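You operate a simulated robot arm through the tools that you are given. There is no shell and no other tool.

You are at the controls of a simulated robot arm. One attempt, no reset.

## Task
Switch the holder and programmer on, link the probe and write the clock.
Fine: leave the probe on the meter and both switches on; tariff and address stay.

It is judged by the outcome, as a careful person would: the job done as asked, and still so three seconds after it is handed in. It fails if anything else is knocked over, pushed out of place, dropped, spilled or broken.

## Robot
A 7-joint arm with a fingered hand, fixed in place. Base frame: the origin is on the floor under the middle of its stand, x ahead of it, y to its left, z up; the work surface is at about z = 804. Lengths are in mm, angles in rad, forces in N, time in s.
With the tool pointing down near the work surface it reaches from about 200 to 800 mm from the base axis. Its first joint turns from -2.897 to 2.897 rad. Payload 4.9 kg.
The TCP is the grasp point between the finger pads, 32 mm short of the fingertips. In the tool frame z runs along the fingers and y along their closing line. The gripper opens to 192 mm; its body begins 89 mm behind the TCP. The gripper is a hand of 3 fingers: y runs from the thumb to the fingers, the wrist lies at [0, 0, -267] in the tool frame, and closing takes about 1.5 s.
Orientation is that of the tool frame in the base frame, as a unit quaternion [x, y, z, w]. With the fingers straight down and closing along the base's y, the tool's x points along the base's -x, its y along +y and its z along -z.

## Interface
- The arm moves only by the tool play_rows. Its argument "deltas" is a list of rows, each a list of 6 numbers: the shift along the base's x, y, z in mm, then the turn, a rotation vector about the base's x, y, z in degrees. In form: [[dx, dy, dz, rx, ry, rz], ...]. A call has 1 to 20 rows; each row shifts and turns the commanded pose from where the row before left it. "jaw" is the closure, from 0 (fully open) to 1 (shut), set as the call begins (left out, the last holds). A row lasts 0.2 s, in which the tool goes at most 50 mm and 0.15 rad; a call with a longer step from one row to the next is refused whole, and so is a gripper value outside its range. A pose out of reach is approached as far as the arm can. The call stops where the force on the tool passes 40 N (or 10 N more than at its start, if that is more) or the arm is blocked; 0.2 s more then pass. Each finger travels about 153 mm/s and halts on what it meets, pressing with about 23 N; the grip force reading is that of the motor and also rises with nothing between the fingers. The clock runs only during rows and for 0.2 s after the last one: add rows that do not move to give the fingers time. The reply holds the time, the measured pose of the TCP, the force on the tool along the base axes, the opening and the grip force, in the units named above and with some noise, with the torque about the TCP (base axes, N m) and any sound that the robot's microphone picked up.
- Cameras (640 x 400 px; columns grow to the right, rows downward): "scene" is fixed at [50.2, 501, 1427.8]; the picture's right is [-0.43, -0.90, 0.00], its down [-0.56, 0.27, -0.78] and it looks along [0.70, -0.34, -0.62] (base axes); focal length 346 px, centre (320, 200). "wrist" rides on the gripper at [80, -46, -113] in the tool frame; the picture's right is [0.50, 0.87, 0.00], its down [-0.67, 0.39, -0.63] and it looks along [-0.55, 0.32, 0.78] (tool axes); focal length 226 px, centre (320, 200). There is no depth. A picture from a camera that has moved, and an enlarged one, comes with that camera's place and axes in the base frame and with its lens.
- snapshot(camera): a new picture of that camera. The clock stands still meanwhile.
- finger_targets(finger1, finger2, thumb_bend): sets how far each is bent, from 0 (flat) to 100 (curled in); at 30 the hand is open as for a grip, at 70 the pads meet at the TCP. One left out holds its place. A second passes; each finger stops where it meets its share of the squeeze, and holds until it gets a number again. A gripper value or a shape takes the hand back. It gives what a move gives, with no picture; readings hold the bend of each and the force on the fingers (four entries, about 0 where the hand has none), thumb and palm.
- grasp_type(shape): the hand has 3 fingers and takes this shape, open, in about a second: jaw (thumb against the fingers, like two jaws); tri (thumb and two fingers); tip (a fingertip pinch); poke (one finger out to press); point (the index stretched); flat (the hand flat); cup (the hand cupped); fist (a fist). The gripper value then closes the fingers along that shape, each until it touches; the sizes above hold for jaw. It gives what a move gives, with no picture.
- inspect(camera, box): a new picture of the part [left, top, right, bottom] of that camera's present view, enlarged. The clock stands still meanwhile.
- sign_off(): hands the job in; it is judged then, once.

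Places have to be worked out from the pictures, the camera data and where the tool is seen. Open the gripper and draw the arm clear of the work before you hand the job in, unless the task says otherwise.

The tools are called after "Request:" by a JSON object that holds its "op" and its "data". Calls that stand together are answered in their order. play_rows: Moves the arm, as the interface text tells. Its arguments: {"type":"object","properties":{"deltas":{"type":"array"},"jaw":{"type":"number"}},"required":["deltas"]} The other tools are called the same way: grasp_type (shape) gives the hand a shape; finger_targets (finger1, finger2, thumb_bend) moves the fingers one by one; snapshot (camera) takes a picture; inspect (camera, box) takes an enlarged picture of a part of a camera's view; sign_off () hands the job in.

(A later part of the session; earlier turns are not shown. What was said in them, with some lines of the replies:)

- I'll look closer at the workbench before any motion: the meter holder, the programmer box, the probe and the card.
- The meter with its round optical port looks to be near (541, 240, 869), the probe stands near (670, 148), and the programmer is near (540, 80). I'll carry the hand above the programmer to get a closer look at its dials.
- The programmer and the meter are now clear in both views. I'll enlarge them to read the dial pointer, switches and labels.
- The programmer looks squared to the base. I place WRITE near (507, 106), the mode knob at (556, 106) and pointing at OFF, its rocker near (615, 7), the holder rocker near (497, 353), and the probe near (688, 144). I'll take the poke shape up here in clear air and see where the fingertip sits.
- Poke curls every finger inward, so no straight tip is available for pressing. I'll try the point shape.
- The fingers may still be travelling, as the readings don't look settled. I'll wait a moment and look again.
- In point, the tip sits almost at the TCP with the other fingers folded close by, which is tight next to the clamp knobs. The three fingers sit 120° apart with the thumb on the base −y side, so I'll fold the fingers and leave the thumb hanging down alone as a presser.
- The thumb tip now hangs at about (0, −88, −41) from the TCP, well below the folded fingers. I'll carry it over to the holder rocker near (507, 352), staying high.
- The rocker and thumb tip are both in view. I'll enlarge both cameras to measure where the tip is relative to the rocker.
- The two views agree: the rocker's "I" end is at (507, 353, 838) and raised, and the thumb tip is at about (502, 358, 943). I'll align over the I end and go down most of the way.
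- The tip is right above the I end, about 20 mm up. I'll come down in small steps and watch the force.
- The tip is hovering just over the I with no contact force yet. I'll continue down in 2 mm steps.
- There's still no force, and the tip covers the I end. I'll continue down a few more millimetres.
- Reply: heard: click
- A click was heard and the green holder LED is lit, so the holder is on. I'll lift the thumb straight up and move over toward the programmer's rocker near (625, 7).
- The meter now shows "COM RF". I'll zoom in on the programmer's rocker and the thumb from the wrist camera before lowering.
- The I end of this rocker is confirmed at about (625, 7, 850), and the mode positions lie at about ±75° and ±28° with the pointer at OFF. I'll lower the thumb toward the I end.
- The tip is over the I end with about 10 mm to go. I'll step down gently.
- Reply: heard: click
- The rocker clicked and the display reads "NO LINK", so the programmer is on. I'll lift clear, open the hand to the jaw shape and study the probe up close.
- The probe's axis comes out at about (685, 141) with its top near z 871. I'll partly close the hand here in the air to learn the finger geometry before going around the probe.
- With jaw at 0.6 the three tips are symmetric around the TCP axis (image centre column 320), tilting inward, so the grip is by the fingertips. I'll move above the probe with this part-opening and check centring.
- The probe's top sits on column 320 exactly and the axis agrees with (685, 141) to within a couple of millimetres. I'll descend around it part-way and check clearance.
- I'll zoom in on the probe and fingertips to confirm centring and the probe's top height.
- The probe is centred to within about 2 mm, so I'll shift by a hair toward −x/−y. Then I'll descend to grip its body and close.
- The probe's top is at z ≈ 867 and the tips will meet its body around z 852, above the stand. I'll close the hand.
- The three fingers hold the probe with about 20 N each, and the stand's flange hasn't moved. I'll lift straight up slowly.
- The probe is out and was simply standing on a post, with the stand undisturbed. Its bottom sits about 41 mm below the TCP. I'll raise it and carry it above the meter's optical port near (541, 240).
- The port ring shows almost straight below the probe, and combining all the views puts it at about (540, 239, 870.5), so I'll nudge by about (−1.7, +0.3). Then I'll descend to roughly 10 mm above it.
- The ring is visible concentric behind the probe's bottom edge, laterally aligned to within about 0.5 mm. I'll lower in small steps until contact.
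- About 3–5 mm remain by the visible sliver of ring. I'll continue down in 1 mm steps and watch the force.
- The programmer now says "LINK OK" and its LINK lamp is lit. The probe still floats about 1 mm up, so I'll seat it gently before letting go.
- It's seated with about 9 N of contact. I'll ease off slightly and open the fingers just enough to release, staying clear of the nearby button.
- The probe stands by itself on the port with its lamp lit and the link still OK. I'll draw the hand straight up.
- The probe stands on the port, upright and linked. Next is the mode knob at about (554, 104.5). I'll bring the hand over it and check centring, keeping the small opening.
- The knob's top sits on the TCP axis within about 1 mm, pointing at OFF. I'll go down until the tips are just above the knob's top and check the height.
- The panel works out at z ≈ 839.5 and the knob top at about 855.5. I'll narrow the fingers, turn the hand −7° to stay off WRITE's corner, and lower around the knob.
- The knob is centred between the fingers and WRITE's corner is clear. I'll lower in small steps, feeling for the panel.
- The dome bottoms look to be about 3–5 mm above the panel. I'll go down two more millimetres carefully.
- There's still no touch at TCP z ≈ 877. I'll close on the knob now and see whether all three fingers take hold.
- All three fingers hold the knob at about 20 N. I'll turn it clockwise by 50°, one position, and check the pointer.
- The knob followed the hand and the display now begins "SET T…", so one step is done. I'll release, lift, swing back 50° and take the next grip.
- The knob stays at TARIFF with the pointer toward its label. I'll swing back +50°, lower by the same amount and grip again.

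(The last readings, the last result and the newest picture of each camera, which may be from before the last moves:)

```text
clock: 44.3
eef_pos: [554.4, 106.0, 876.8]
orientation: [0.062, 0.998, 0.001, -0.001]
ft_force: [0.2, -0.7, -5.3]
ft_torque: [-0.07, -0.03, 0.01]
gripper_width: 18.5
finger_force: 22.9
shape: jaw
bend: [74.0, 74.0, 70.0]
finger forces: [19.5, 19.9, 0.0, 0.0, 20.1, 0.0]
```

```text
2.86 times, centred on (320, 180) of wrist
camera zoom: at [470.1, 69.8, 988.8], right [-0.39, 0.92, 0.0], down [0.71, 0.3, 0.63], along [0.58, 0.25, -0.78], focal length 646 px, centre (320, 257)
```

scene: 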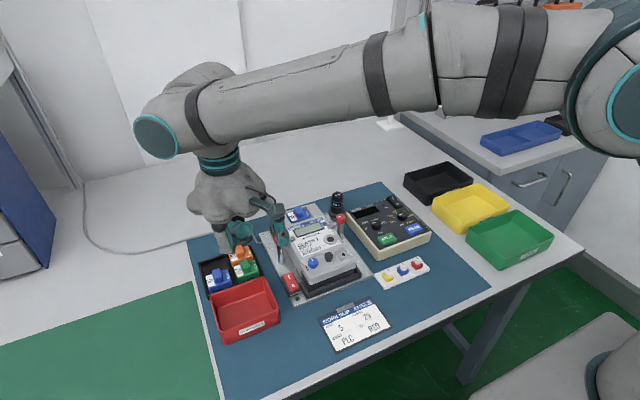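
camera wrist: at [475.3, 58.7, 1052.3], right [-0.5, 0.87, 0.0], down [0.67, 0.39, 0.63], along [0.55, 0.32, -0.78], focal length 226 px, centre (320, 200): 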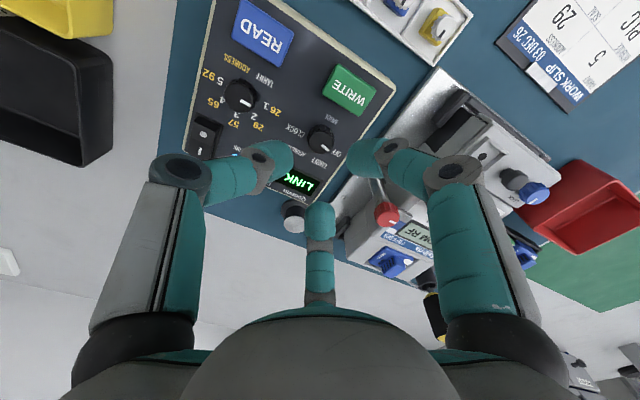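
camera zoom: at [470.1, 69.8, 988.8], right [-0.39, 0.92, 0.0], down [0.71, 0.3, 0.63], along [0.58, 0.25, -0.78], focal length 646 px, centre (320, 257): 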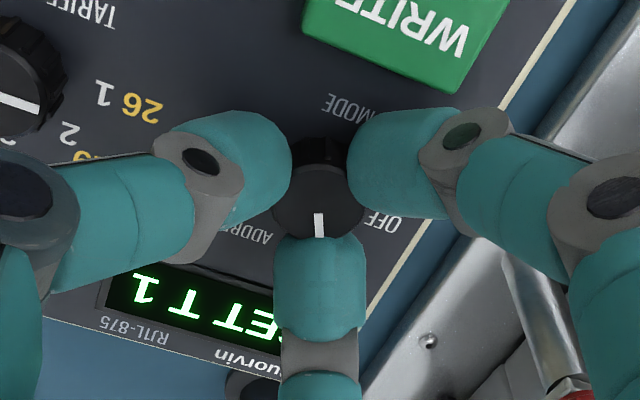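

The grip is good again and the display reads "SET T 1". I'll turn another 50° clockwise.

Request:
{"op": "play_rows", "data": {"deltas": [[0, 0, 0, 0, 0, -8.4], [0, 0, 0, 0, 0, -8.4], [0, 0, 0, 0, 0, -8.4], [0, 0, 0, 0, 0, -8.4], [0, 0, 0, 0, 0, -8.4], [0, 0, 0, 0, 0, -8]]}}

Request:
{"op": "play_rows", "data": {"deltas": [[0, 0, 0, 0, 0, 0], [0, 0, 0, 0, 0, 0], [0, 0, 0, 0, 0, 0], [0, 0, 12, 0, 0, 0], [0, 0, 12, 0, 0, 0]], "jaw": 0.82}}

Request:
{"op": "inspect", "data": {"camera": "wrist", "box": [240, 90, 400, 230]}}

Request:
{"op": "inspect", "data": {"camera": "scene", "box": [300, 170, 420, 260]}}

```text
clock: 45.7
eef_pos: [554.4, 105.0, 877.5]
orientation: [0.478, 0.878, -0.001, -0.001]
ft_force: [3.4, 4.2, -16.1]
ft_torque: [0.12, -0.09, 0.01]
gripper_width: 18.2
finger_force: 22.4
shape: jaw
bend: [74.0, 74.0, 70.0]
finger forces: [21.5, 20.2, 0.0, 0.0, 16.7, 0.0]
```

```text
clock: 46.9
eef_pos: [554.3, 105.4, 902.2]
orientation: [0.477, 0.879, -0.001, -0.001]
ft_force: [-0.8, 0.0, -0.5]
ft_torque: [0.01, -0.01, 0.01]
gripper_width: 34.3
finger_force: 0.1
shape: jaw
bend: [77.0, 77.0, 70.0]
finger forces: [0.0, 0.0, 0.0, 0.0, 0.0, 0.0]
```

```text
2.86 times, centred on (320, 160) of wrist
camera zoom: at [473.1, 146.7, 1014.5], right [0.45, 0.89, 0.0], down [0.69, -0.35, 0.63], along [0.56, -0.29, -0.78], focal length 646 px, centre (320, 314)
```

zoom: 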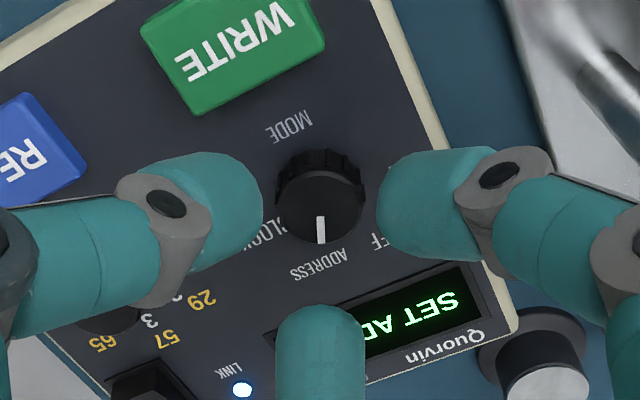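

```text
4.44 times, centred on (360, 215) of scene
camera zoom: at [50.2, 501.0, 1427.8], right [-0.43, -0.9, 0.0], down [-0.56, 0.27, -0.78], along [0.7, -0.34, -0.62], focal length 1538 px, centre (142, 133)
```

zoom: 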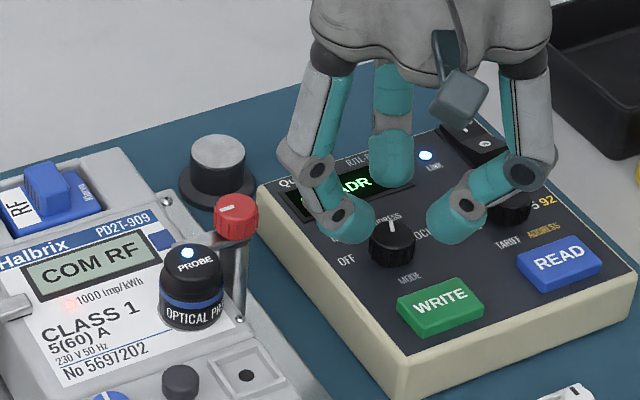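

The display now reads "SET ADR…", so the pointer is at ADDRESS. I'll do the same once more to reach CLOCK.

Request:
{"op": "play_rows", "data": {"deltas": [[0, 0, 0, 0, 0, 8.4], [0, 0, 0, 0, 0, 8.4], [0, 0, 0, 0, 0, 8.4], [0, 0, 0, 0, 0, 8.4], [0, 0, 0, 0, 0, 8.4], [0, 0, 0, 0, 0, 8], [0, 0, -10, 0, 0, 0], [0, 0, -10, 0, 0, 0], [0, 0, -4, 0, 0, 0], [0, 0, 0, 0, 0, 0]]}}

Request:
{"op": "play_rows", "data": {"deltas": [[0, 0, 0, 0, 0, 0], [0, 0, 0, 0, 0, 0], [0, 0, 0, 0, 0, 0], [0, 0, 0, 0, 0, 0]], "jaw": 0.97}}

Request:
{"op": "inspect", "data": {"camera": "wrist", "box": [240, 110, 400, 250]}}

```text
clock: 49.1
eef_pos: [554.7, 105.2, 878.6]
orientation: [0.061, 0.998, 0.0, 0.001]
ft_force: [0.8, -0.3, -0.8]
ft_torque: [-0.03, -0.02, 0.0]
gripper_width: 34.5
finger_force: 0.1
shape: jaw
bend: [77.0, 77.0, 70.0]
finger forces: [0.0, 0.0, 0.0, 0.0, 0.0, 0.0]
```

```text
clock: 50.1
eef_pos: [554.1, 105.1, 878.4]
orientation: [0.061, 0.998, 0.001, -0.001]
ft_force: [0.1, 0.5, -6.1]
ft_torque: [0.02, -0.03, 0.0]
gripper_width: 18.7
finger_force: 23.1
shape: jaw
bend: [74.0, 74.0, 70.0]
finger forces: [19.6, 19.6, 0.0, 0.0, 19.7, 0.1]
```

```text
2.86 times, centred on (320, 180) of wrist
camera zoom: at [470.8, 69.4, 990.0], right [-0.39, 0.92, 0.0], down [0.71, 0.3, 0.63], along [0.58, 0.25, -0.78], focal length 646 px, centre (320, 257)
```

zoom: 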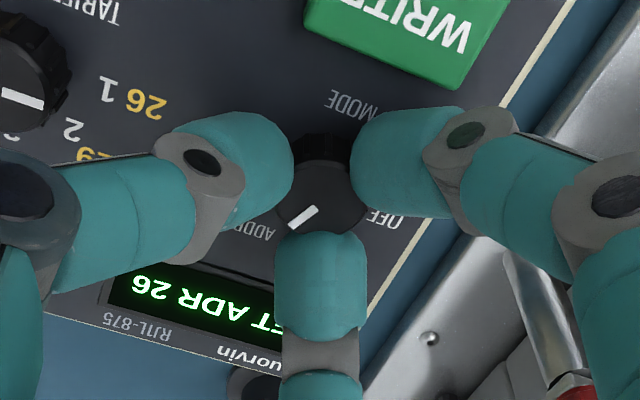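

The knob is gripped evenly at ADDRESS ("SET ADR 26"). I'll make the last 50° turn to CLOCK and release.

Request:
{"op": "play_rows", "data": {"deltas": [[0, 0, 0, 0, 0, -8.4], [0, 0, 0, 0, 0, -8.4], [0, 0, 0, 0, 0, -8.4], [0, 0, 0, 0, 0, -8.4], [0, 0, 0, 0, 0, -8.4], [0, 0, 0, 0, 0, -8]]}}

Request:
{"op": "play_rows", "data": {"deltas": [[0, 0, 0, 0, 0, 0], [0, 0, 0, 0, 0, 0], [0, 0, 0, 0, 0, 0], [0, 0, 12, 0, 0, 0], [0, 0, 12, 0, 0, 0]], "jaw": 0.82}}

Request:
{"op": "inspect", "data": {"camera": "wrist", "box": [240, 90, 400, 230]}}

Request:
{"op": "inspect", "data": {"camera": "scene", "box": [300, 170, 420, 260]}}

```text
clock: 51.5
eef_pos: [554.2, 104.2, 878.3]
orientation: [0.478, 0.879, 0.0, 0.0]
ft_force: [1.6, -2.7, -4.4]
ft_torque: [-0.09, -0.02, 0.0]
gripper_width: 18.8
finger_force: 22.8
shape: jaw
bend: [74.0, 74.0, 70.0]
finger forces: [19.8, 21.1, 0.0, 0.0, 20.8, 0.0]
```

```text
clock: 52.7
eef_pos: [553.9, 105.7, 903.8]
orientation: [0.477, 0.879, -0.001, 0.0]
ft_force: [-0.3, 0.8, -0.7]
ft_torque: [-0.02, -0.01, -0.03]
gripper_width: 34.5
finger_force: 0.1
shape: jaw
bend: [77.0, 77.0, 70.0]
finger forces: [0.1, 0.1, 0.0, 0.1, 0.1, 0.0]
```

```text
2.86 times, centred on (320, 160) of wrist
camera zoom: at [472.7, 147.1, 1015.1], right [0.45, 0.89, 0.0], down [0.69, -0.35, 0.63], along [0.56, -0.29, -0.78], focal length 646 px, centre (320, 314)
```

zoom: 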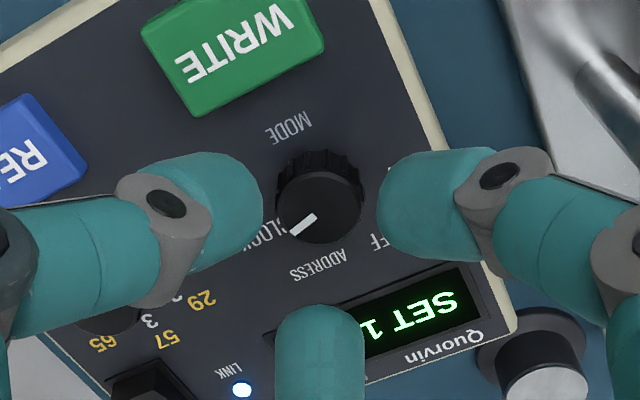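

```text
4.44 times, centred on (360, 215) of scene
camera zoom: at [50.2, 501.0, 1427.8], right [-0.43, -0.9, 0.0], down [-0.56, 0.27, -0.78], along [0.7, -0.34, -0.62], focal length 1538 px, centre (142, 133)
```

zoom: 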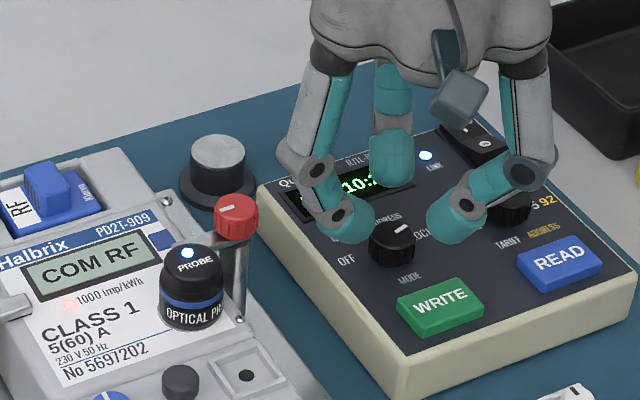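

The display shows "SET 10:…", so the knob is at CLOCK. I'll lift, swing so the thumb will point toward −x, and fold the fingers to make the presser again for WRITE at (507, 106).

Request:
{"op": "play_rows", "data": {"deltas": [[0, 0, 20, 0, 0, 0], [10, 0, 10, 0, 0, -8.2], [10, 0, 10, 0, 0, -8.2], [10, 0, 10, 0, 0, -8.2], [10.5, -0.6, 10, 0, 0, -8.4], [0, 0, 0, 0, 0, 0]]}}

Request:
{"op": "finger_targets", "data": {"finger1": 100, "finger2": 100, "thumb_bend": 40}}

Request:
{"op": "snapshot", "data": {"camera": "wrist"}}

Request:
{"op": "inspect", "data": {"camera": "scene", "box": [300, 120, 440, 270]}}

```text
clock: 54.1
eef_pos: [595.8, 105.0, 960.8]
orientation: [0.708, 0.707, 0.0, 0.0]
ft_force: [0.2, 0.0, 1.1]
ft_torque: [0.0, 0.01, 0.01]
gripper_width: 34.3
finger_force: 0.0
shape: jaw
bend: [77.0, 77.0, 70.0]
finger forces: [0.1, 0.0, 0.0, 0.0, 0.1, 0.1]
```

```text
clock: 55.1
eef_pos: [595.6, 105.4, 960.6]
orientation: [0.707, 0.707, 0.0, 0.0]
ft_force: [0.7, -1.0, 0.2]
ft_torque: [-0.01, -0.02, -0.01]
gripper_width: 70.1
finger_force: 0.0
shape: fingers
bend: [90.0, 89.0, 40.0]
finger forces: [0.0, 0.0, 0.0, 0.0, 0.0, 0.0]
```

```text
taken
camera wrist: at [550.2, 184.9, 1073.3], right [0.87, 0.5, 0.0], down [0.39, -0.67, 0.63], along [0.32, -0.55, -0.78], focal length 226 px, centre (320, 200)
```

wrist: 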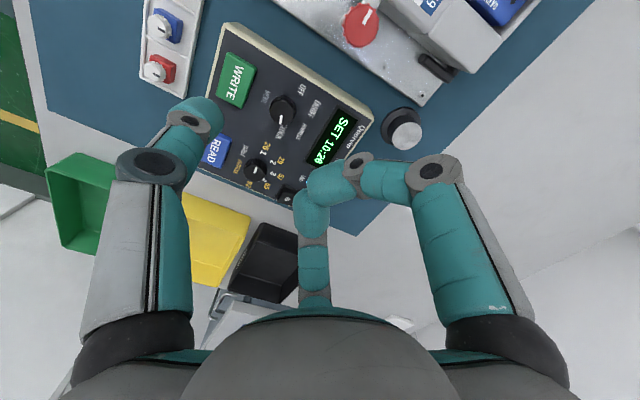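

```text
2.67 times, centred on (370, 195) of scene
camera zoom: at [50.2, 501.0, 1427.8], right [-0.43, -0.9, 0.0], down [-0.56, 0.27, -0.78], along [0.7, -0.34, -0.62], focal length 923 px, centre (187, 213)
```

zoom: 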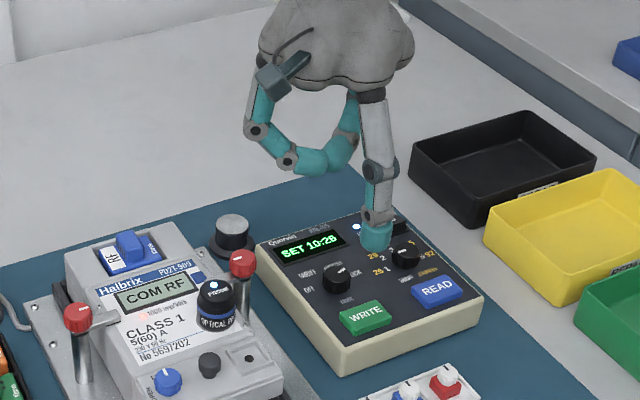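

The display reads "SET 10:2x" and the thumb hangs clear below the folded fingers. I'll zoom in to check the thumb's alignment with WRITE and the pointer at CLOCK.

Request:
{"op": "inspect", "data": {"camera": "wrist", "box": [150, 20, 390, 210]}}

Request:
{"op": "inspect", "data": {"camera": "scene", "box": [330, 180, 430, 260]}}

```text
2.11 times, centred on (270, 115) of wrist
camera zoom: at [550.2, 184.9, 1073.3], right [0.87, 0.5, 0.0], down [0.39, -0.67, 0.63], along [0.32, -0.55, -0.78], focal length 476 px, centre (425, 379)
```

zoom: 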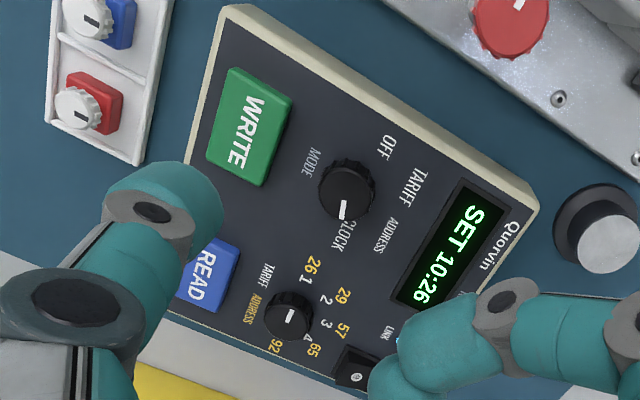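

```text
5.00 times, centred on (380, 220) of scene
camera zoom: at [50.2, 501.0, 1427.8], right [-0.43, -0.9, 0.0], down [-0.56, 0.27, -0.78], along [0.7, -0.34, -0.62], focal length 1730 px, centre (20, 100)
```

zoom: 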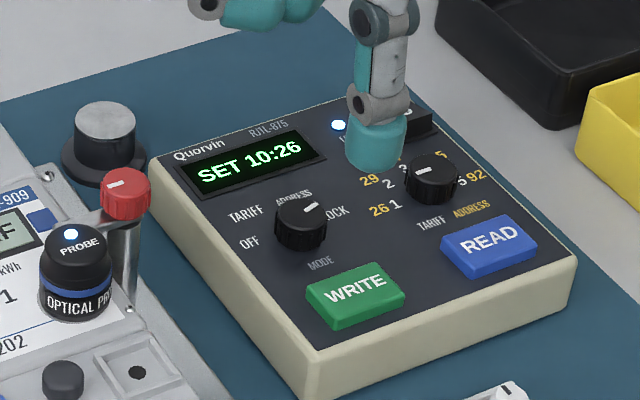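

The pointer is at CLOCK, the display reads "SET 10:26", and the thumb tip is over WRITE's centre at about (507.5, 107). I'll lower toward the button.

Request:
{"op": "play_rows", "data": {"deltas": [[0, 0, -25, 0, 0, 0], [0, 0, -22, 0, 0, 0], [0, 0, -14, 0, 0, 0], [0, 0, 0, 0, 0, 0]]}}

Request:
{"op": "inspect", "data": {"camera": "scene", "box": [320, 170, 430, 260]}}

Request:
{"op": "inspect", "data": {"camera": "wrist", "box": [150, 20, 390, 210]}}

```text
clock: 56.1
eef_pos: [595.0, 105.5, 900.4]
orientation: [0.708, 0.707, 0.001, 0.0]
ft_force: [0.5, 0.8, -0.9]
ft_torque: [-0.01, -0.04, 0.02]
gripper_width: 75.1
finger_force: 0.0
shape: fingers
bend: [97.0, 96.0, 40.0]
finger forces: [0.1, 0.0, 0.0, 0.0, 0.0, 0.0]
```

```text
4.44 times, centred on (375, 215) of scene
camera zoom: at [50.2, 501.0, 1427.8], right [-0.43, -0.9, 0.0], down [-0.56, 0.27, -0.78], along [0.7, -0.34, -0.62], focal length 1538 px, centre (76, 133)
```

zoom: 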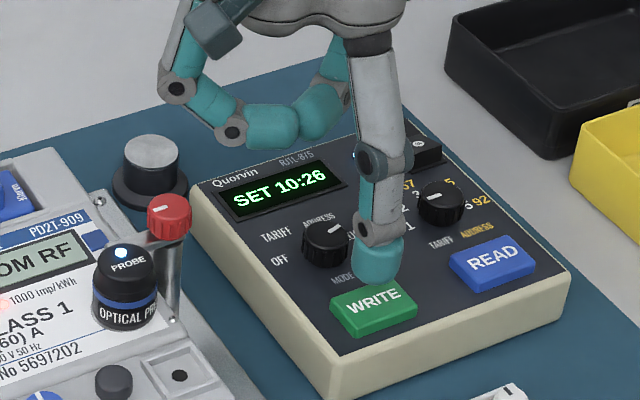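

```text
2.11 times, centred on (270, 115) of wrist
camera zoom: at [550.1, 184.5, 1013.1], right [0.87, 0.5, 0.0], down [0.39, -0.67, 0.63], along [0.32, -0.55, -0.78], focal length 476 px, centre (425, 379)
```

zoom: 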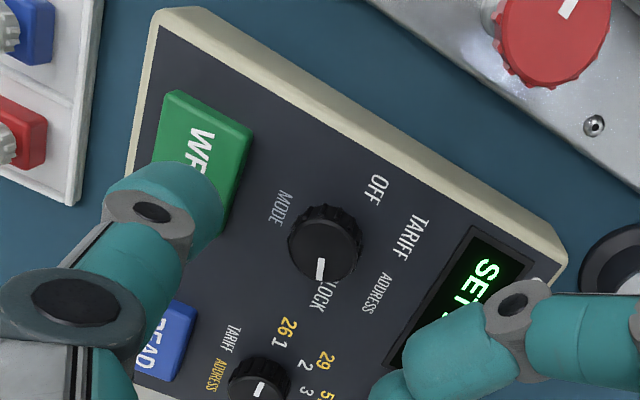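

The tip is directly over WRITE with roughly 17 mm to go. I'll descend in decreasing steps.

Request:
{"op": "play_rows", "data": {"deltas": [[0, 0, -8, 0, 0, 0], [0, 0, -4, 0, 0, 0], [0, 0, -2, 0, 0, 0], [0, 0, 0, 0, 0, 0]]}}

Request:
{"op": "inspect", "data": {"camera": "scene", "box": [320, 170, 430, 260]}}

```text
clock: 57.1
eef_pos: [595.3, 105.1, 887.7]
orientation: [0.707, 0.707, 0.0, 0.001]
ft_force: [-0.5, 0.7, 0.7]
ft_torque: [0.02, 0.04, 0.03]
gripper_width: 75.9
finger_force: 0.3
shape: fingers
bend: [98.0, 97.0, 40.0]
finger forces: [0.0, 0.0, 0.0, 0.1, 0.6, 0.1]
```

```text
4.44 times, centred on (375, 215) of scene
camera zoom: at [50.2, 501.0, 1427.8], right [-0.43, -0.9, 0.0], down [-0.56, 0.27, -0.78], along [0.7, -0.34, -0.62], focal length 1538 px, centre (76, 133)
```

zoom: 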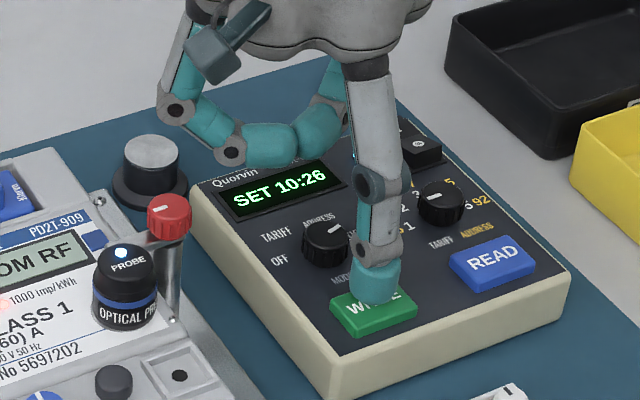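

The thumb has just touched the button (0.6 N). I'll press on in 1 mm steps and watch for a click or a display change.

Request:
{"op": "play_rows", "data": {"deltas": [[0, 0, -1, 0, 0, 0], [0, 0, -1, 0, 0, 0], [0, 0, -1, 0, 0, 0]]}}

Request:
{"op": "inspect", "data": {"camera": "scene", "box": [290, 170, 430, 260]}}

```text
clock: 57.9
eef_pos: [594.1, 104.8, 883.4]
orientation: [0.708, 0.707, -0.001, 0.001]
ft_force: [0.9, -1.1, 3.6]
ft_torque: [-0.02, 0.23, 0.05]
gripper_width: 75.6
finger_force: 1.9
shape: fingers
bend: [98.0, 97.0, 40.0]
finger forces: [0.1, 0.0, 0.0, 0.0, 3.0, 0.0]
heard: click
```

```text
4.44 times, centred on (360, 215) of scene
camera zoom: at [50.2, 501.0, 1427.8], right [-0.43, -0.9, 0.0], down [-0.56, 0.27, -0.78], along [0.7, -0.34, -0.62], focal length 1538 px, centre (142, 133)
```

zoom: 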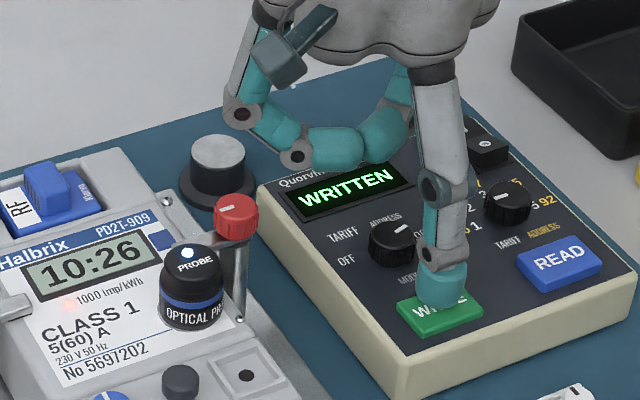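

The programmer shows "WRITTEN" and the meter's display shows 10:26. I'll lift straight off, rise clear and open the hand.

Request:
{"op": "play_rows", "data": {"deltas": [[0, 0, 5, 0, 0, 0], [0, 0, 15, 0, 0, 0], [0, 0, 35, 0, 0, 0], [0, 0, 40, 0, 0, 0], [0, 0, 40, 0, 0, 0], [-20, 0, 35, 0, 0, 0], [-30, 0, 30, 0, 0, 0], [-35, 0, 20, 0, 0, 0], [-35, 0, 10, 0, 0, 0], [0, 0, 0, 0, 0, 0]]}}

Request:
{"op": "grasp_type", "data": {"shape": "jaw"}}

Request:
{"op": "snapshot", "data": {"camera": "scene"}}

Request:
{"op": "inspect", "data": {"camera": "scene", "box": [270, 170, 440, 290]}}

Request:
{"op": "snapshot", "data": {"camera": "wrist"}}

```text
clock: 60.1
eef_pos: [473.0, 102.6, 1115.2]
orientation: [0.706, 0.708, 0.0, 0.0]
ft_force: [-0.3, -0.1, -0.1]
ft_torque: [-0.03, -0.01, 0.01]
gripper_width: 76.1
finger_force: 0.1
shape: fingers
bend: [98.0, 97.0, 40.0]
finger forces: [0.0, 0.1, 0.0, 0.1, 0.0, 0.0]
```

```text
clock: 61.0
eef_pos: [472.4, 101.8, 1114.7]
orientation: [0.707, 0.707, 0.0, 0.0]
ft_force: [0.0, -0.3, -0.3]
ft_torque: [-0.01, 0.0, 0.01]
gripper_width: 191.6
finger_force: 0.0
shape: jaw
bend: [30.0, 30.0, 30.0]
finger forces: [0.0, 0.1, 0.1, 0.1, 0.0, 0.0]
```

```text
taken
```

scene: 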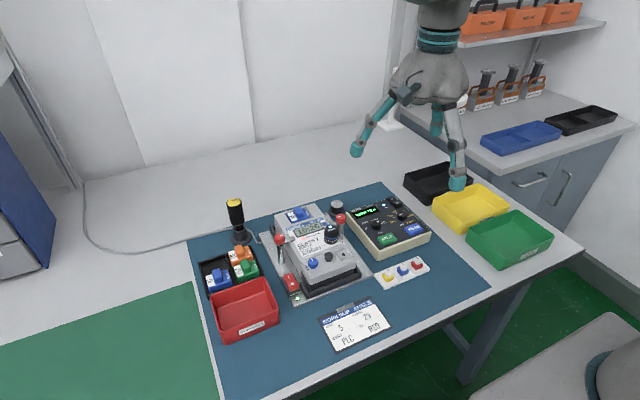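

```text
3.33 times, centred on (355, 230) of scene
camera zoom: at [50.2, 501.0, 1427.8], right [-0.43, -0.9, 0.0], down [-0.56, 0.27, -0.78], along [0.7, -0.34, -0.62], focal length 1153 px, centre (203, 100)
```

zoom: 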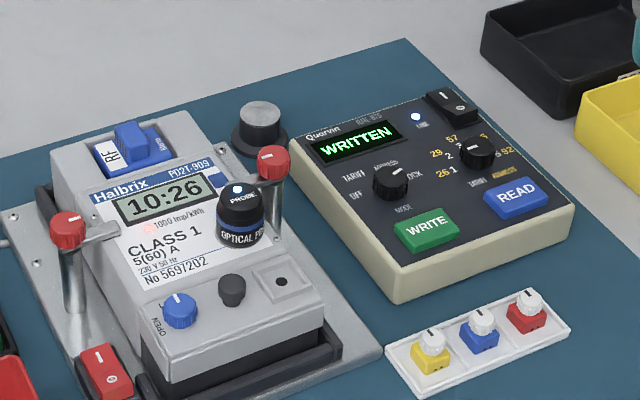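

```text
taken
camera wrist: at [427.4, 181.5, 1226.6], right [0.87, 0.5, 0.0], down [0.39, -0.67, 0.63], along [0.32, -0.55, -0.78], focal length 226 px, centre (320, 200)
```

wrist: 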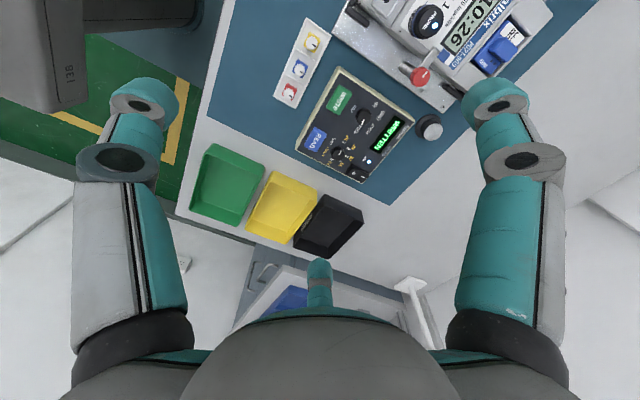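

The probe stands on the meter with its lamp lit, both switches are on, the meter shows 10:26 and nothing else moved. I'll wait a moment to confirm it all stays that way.

Request:
{"op": "play_rows", "data": {"deltas": [[0, 0, 0, 0, 0, 0], [0, 0, 0, 0, 0, 0], [0, 0, 0, 0, 0, 0], [0, 0, 0, 0, 0, 0], [0, 0, 0, 0, 0, 0], [0, 0, 0, 0, 0, 0], [0, 0, 0, 0, 0, 0], [0, 0, 0, 0, 0, 0], [0, 0, 0, 0, 0, 0], [0, 0, 0, 0, 0, 0]]}}

Request:
{"op": "inspect", "data": {"camera": "scene", "box": [260, 170, 440, 310]}}

```text
clock: 63.2
eef_pos: [472.0, 101.8, 1113.7]
orientation: [0.707, 0.707, 0.0, -0.001]
ft_force: [-0.1, 0.6, 0.6]
ft_torque: [-0.01, -0.02, 0.0]
gripper_width: 191.6
finger_force: 0.1
shape: jaw
bend: [30.0, 30.0, 30.0]
finger forces: [0.0, 0.0, 0.0, 0.0, 0.0, 0.1]
```

```text
2.86 times, centred on (350, 240) of scene
camera zoom: at [50.2, 501.0, 1427.8], right [-0.43, -0.9, 0.0], down [-0.56, 0.27, -0.78], along [0.7, -0.34, -0.62], focal length 989 px, centre (234, 86)
```

zoom: 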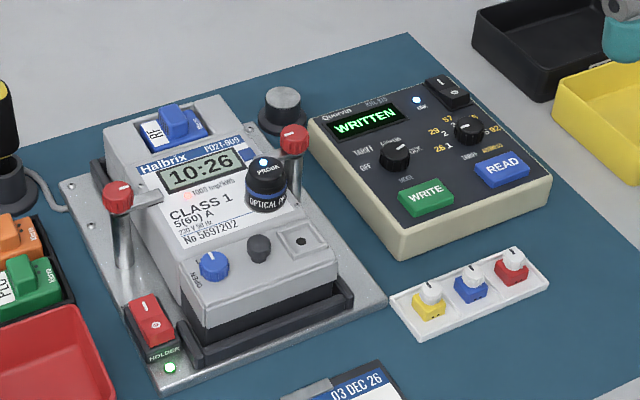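

The state holds: holder LED green, programmer on with "WRITTEN", probe linked on the meter, and the clock at 10:26. The hand is open and clear of the work, so I'm handing the job in.

Request:
{"op": "sign_off", "data": {}}

```text
The job is handed in.
```

The clock is written: the programmer shows "WRITTEN" and the meter's display reads 10:26.

- **Switches:** the holder and the programmer are both on. The holder's green lamp is lit.
- **Probe:** it stands on the meter's optical port and is linked, with its lamp and the programmer's LINK lamp lit.
- **Mode knob:** I turned it from OFF to CLOCK, passing through TARIFF and ADDRESS, and left it at CLOCK. WRITE was pressed once, at CLOCK only, so the tariff and address were not written.
- **Surroundings:** I saw nothing else move. The hand is open and the arm is clear of the work.

A check about two seconds before I handed the job in showed everything still in place.
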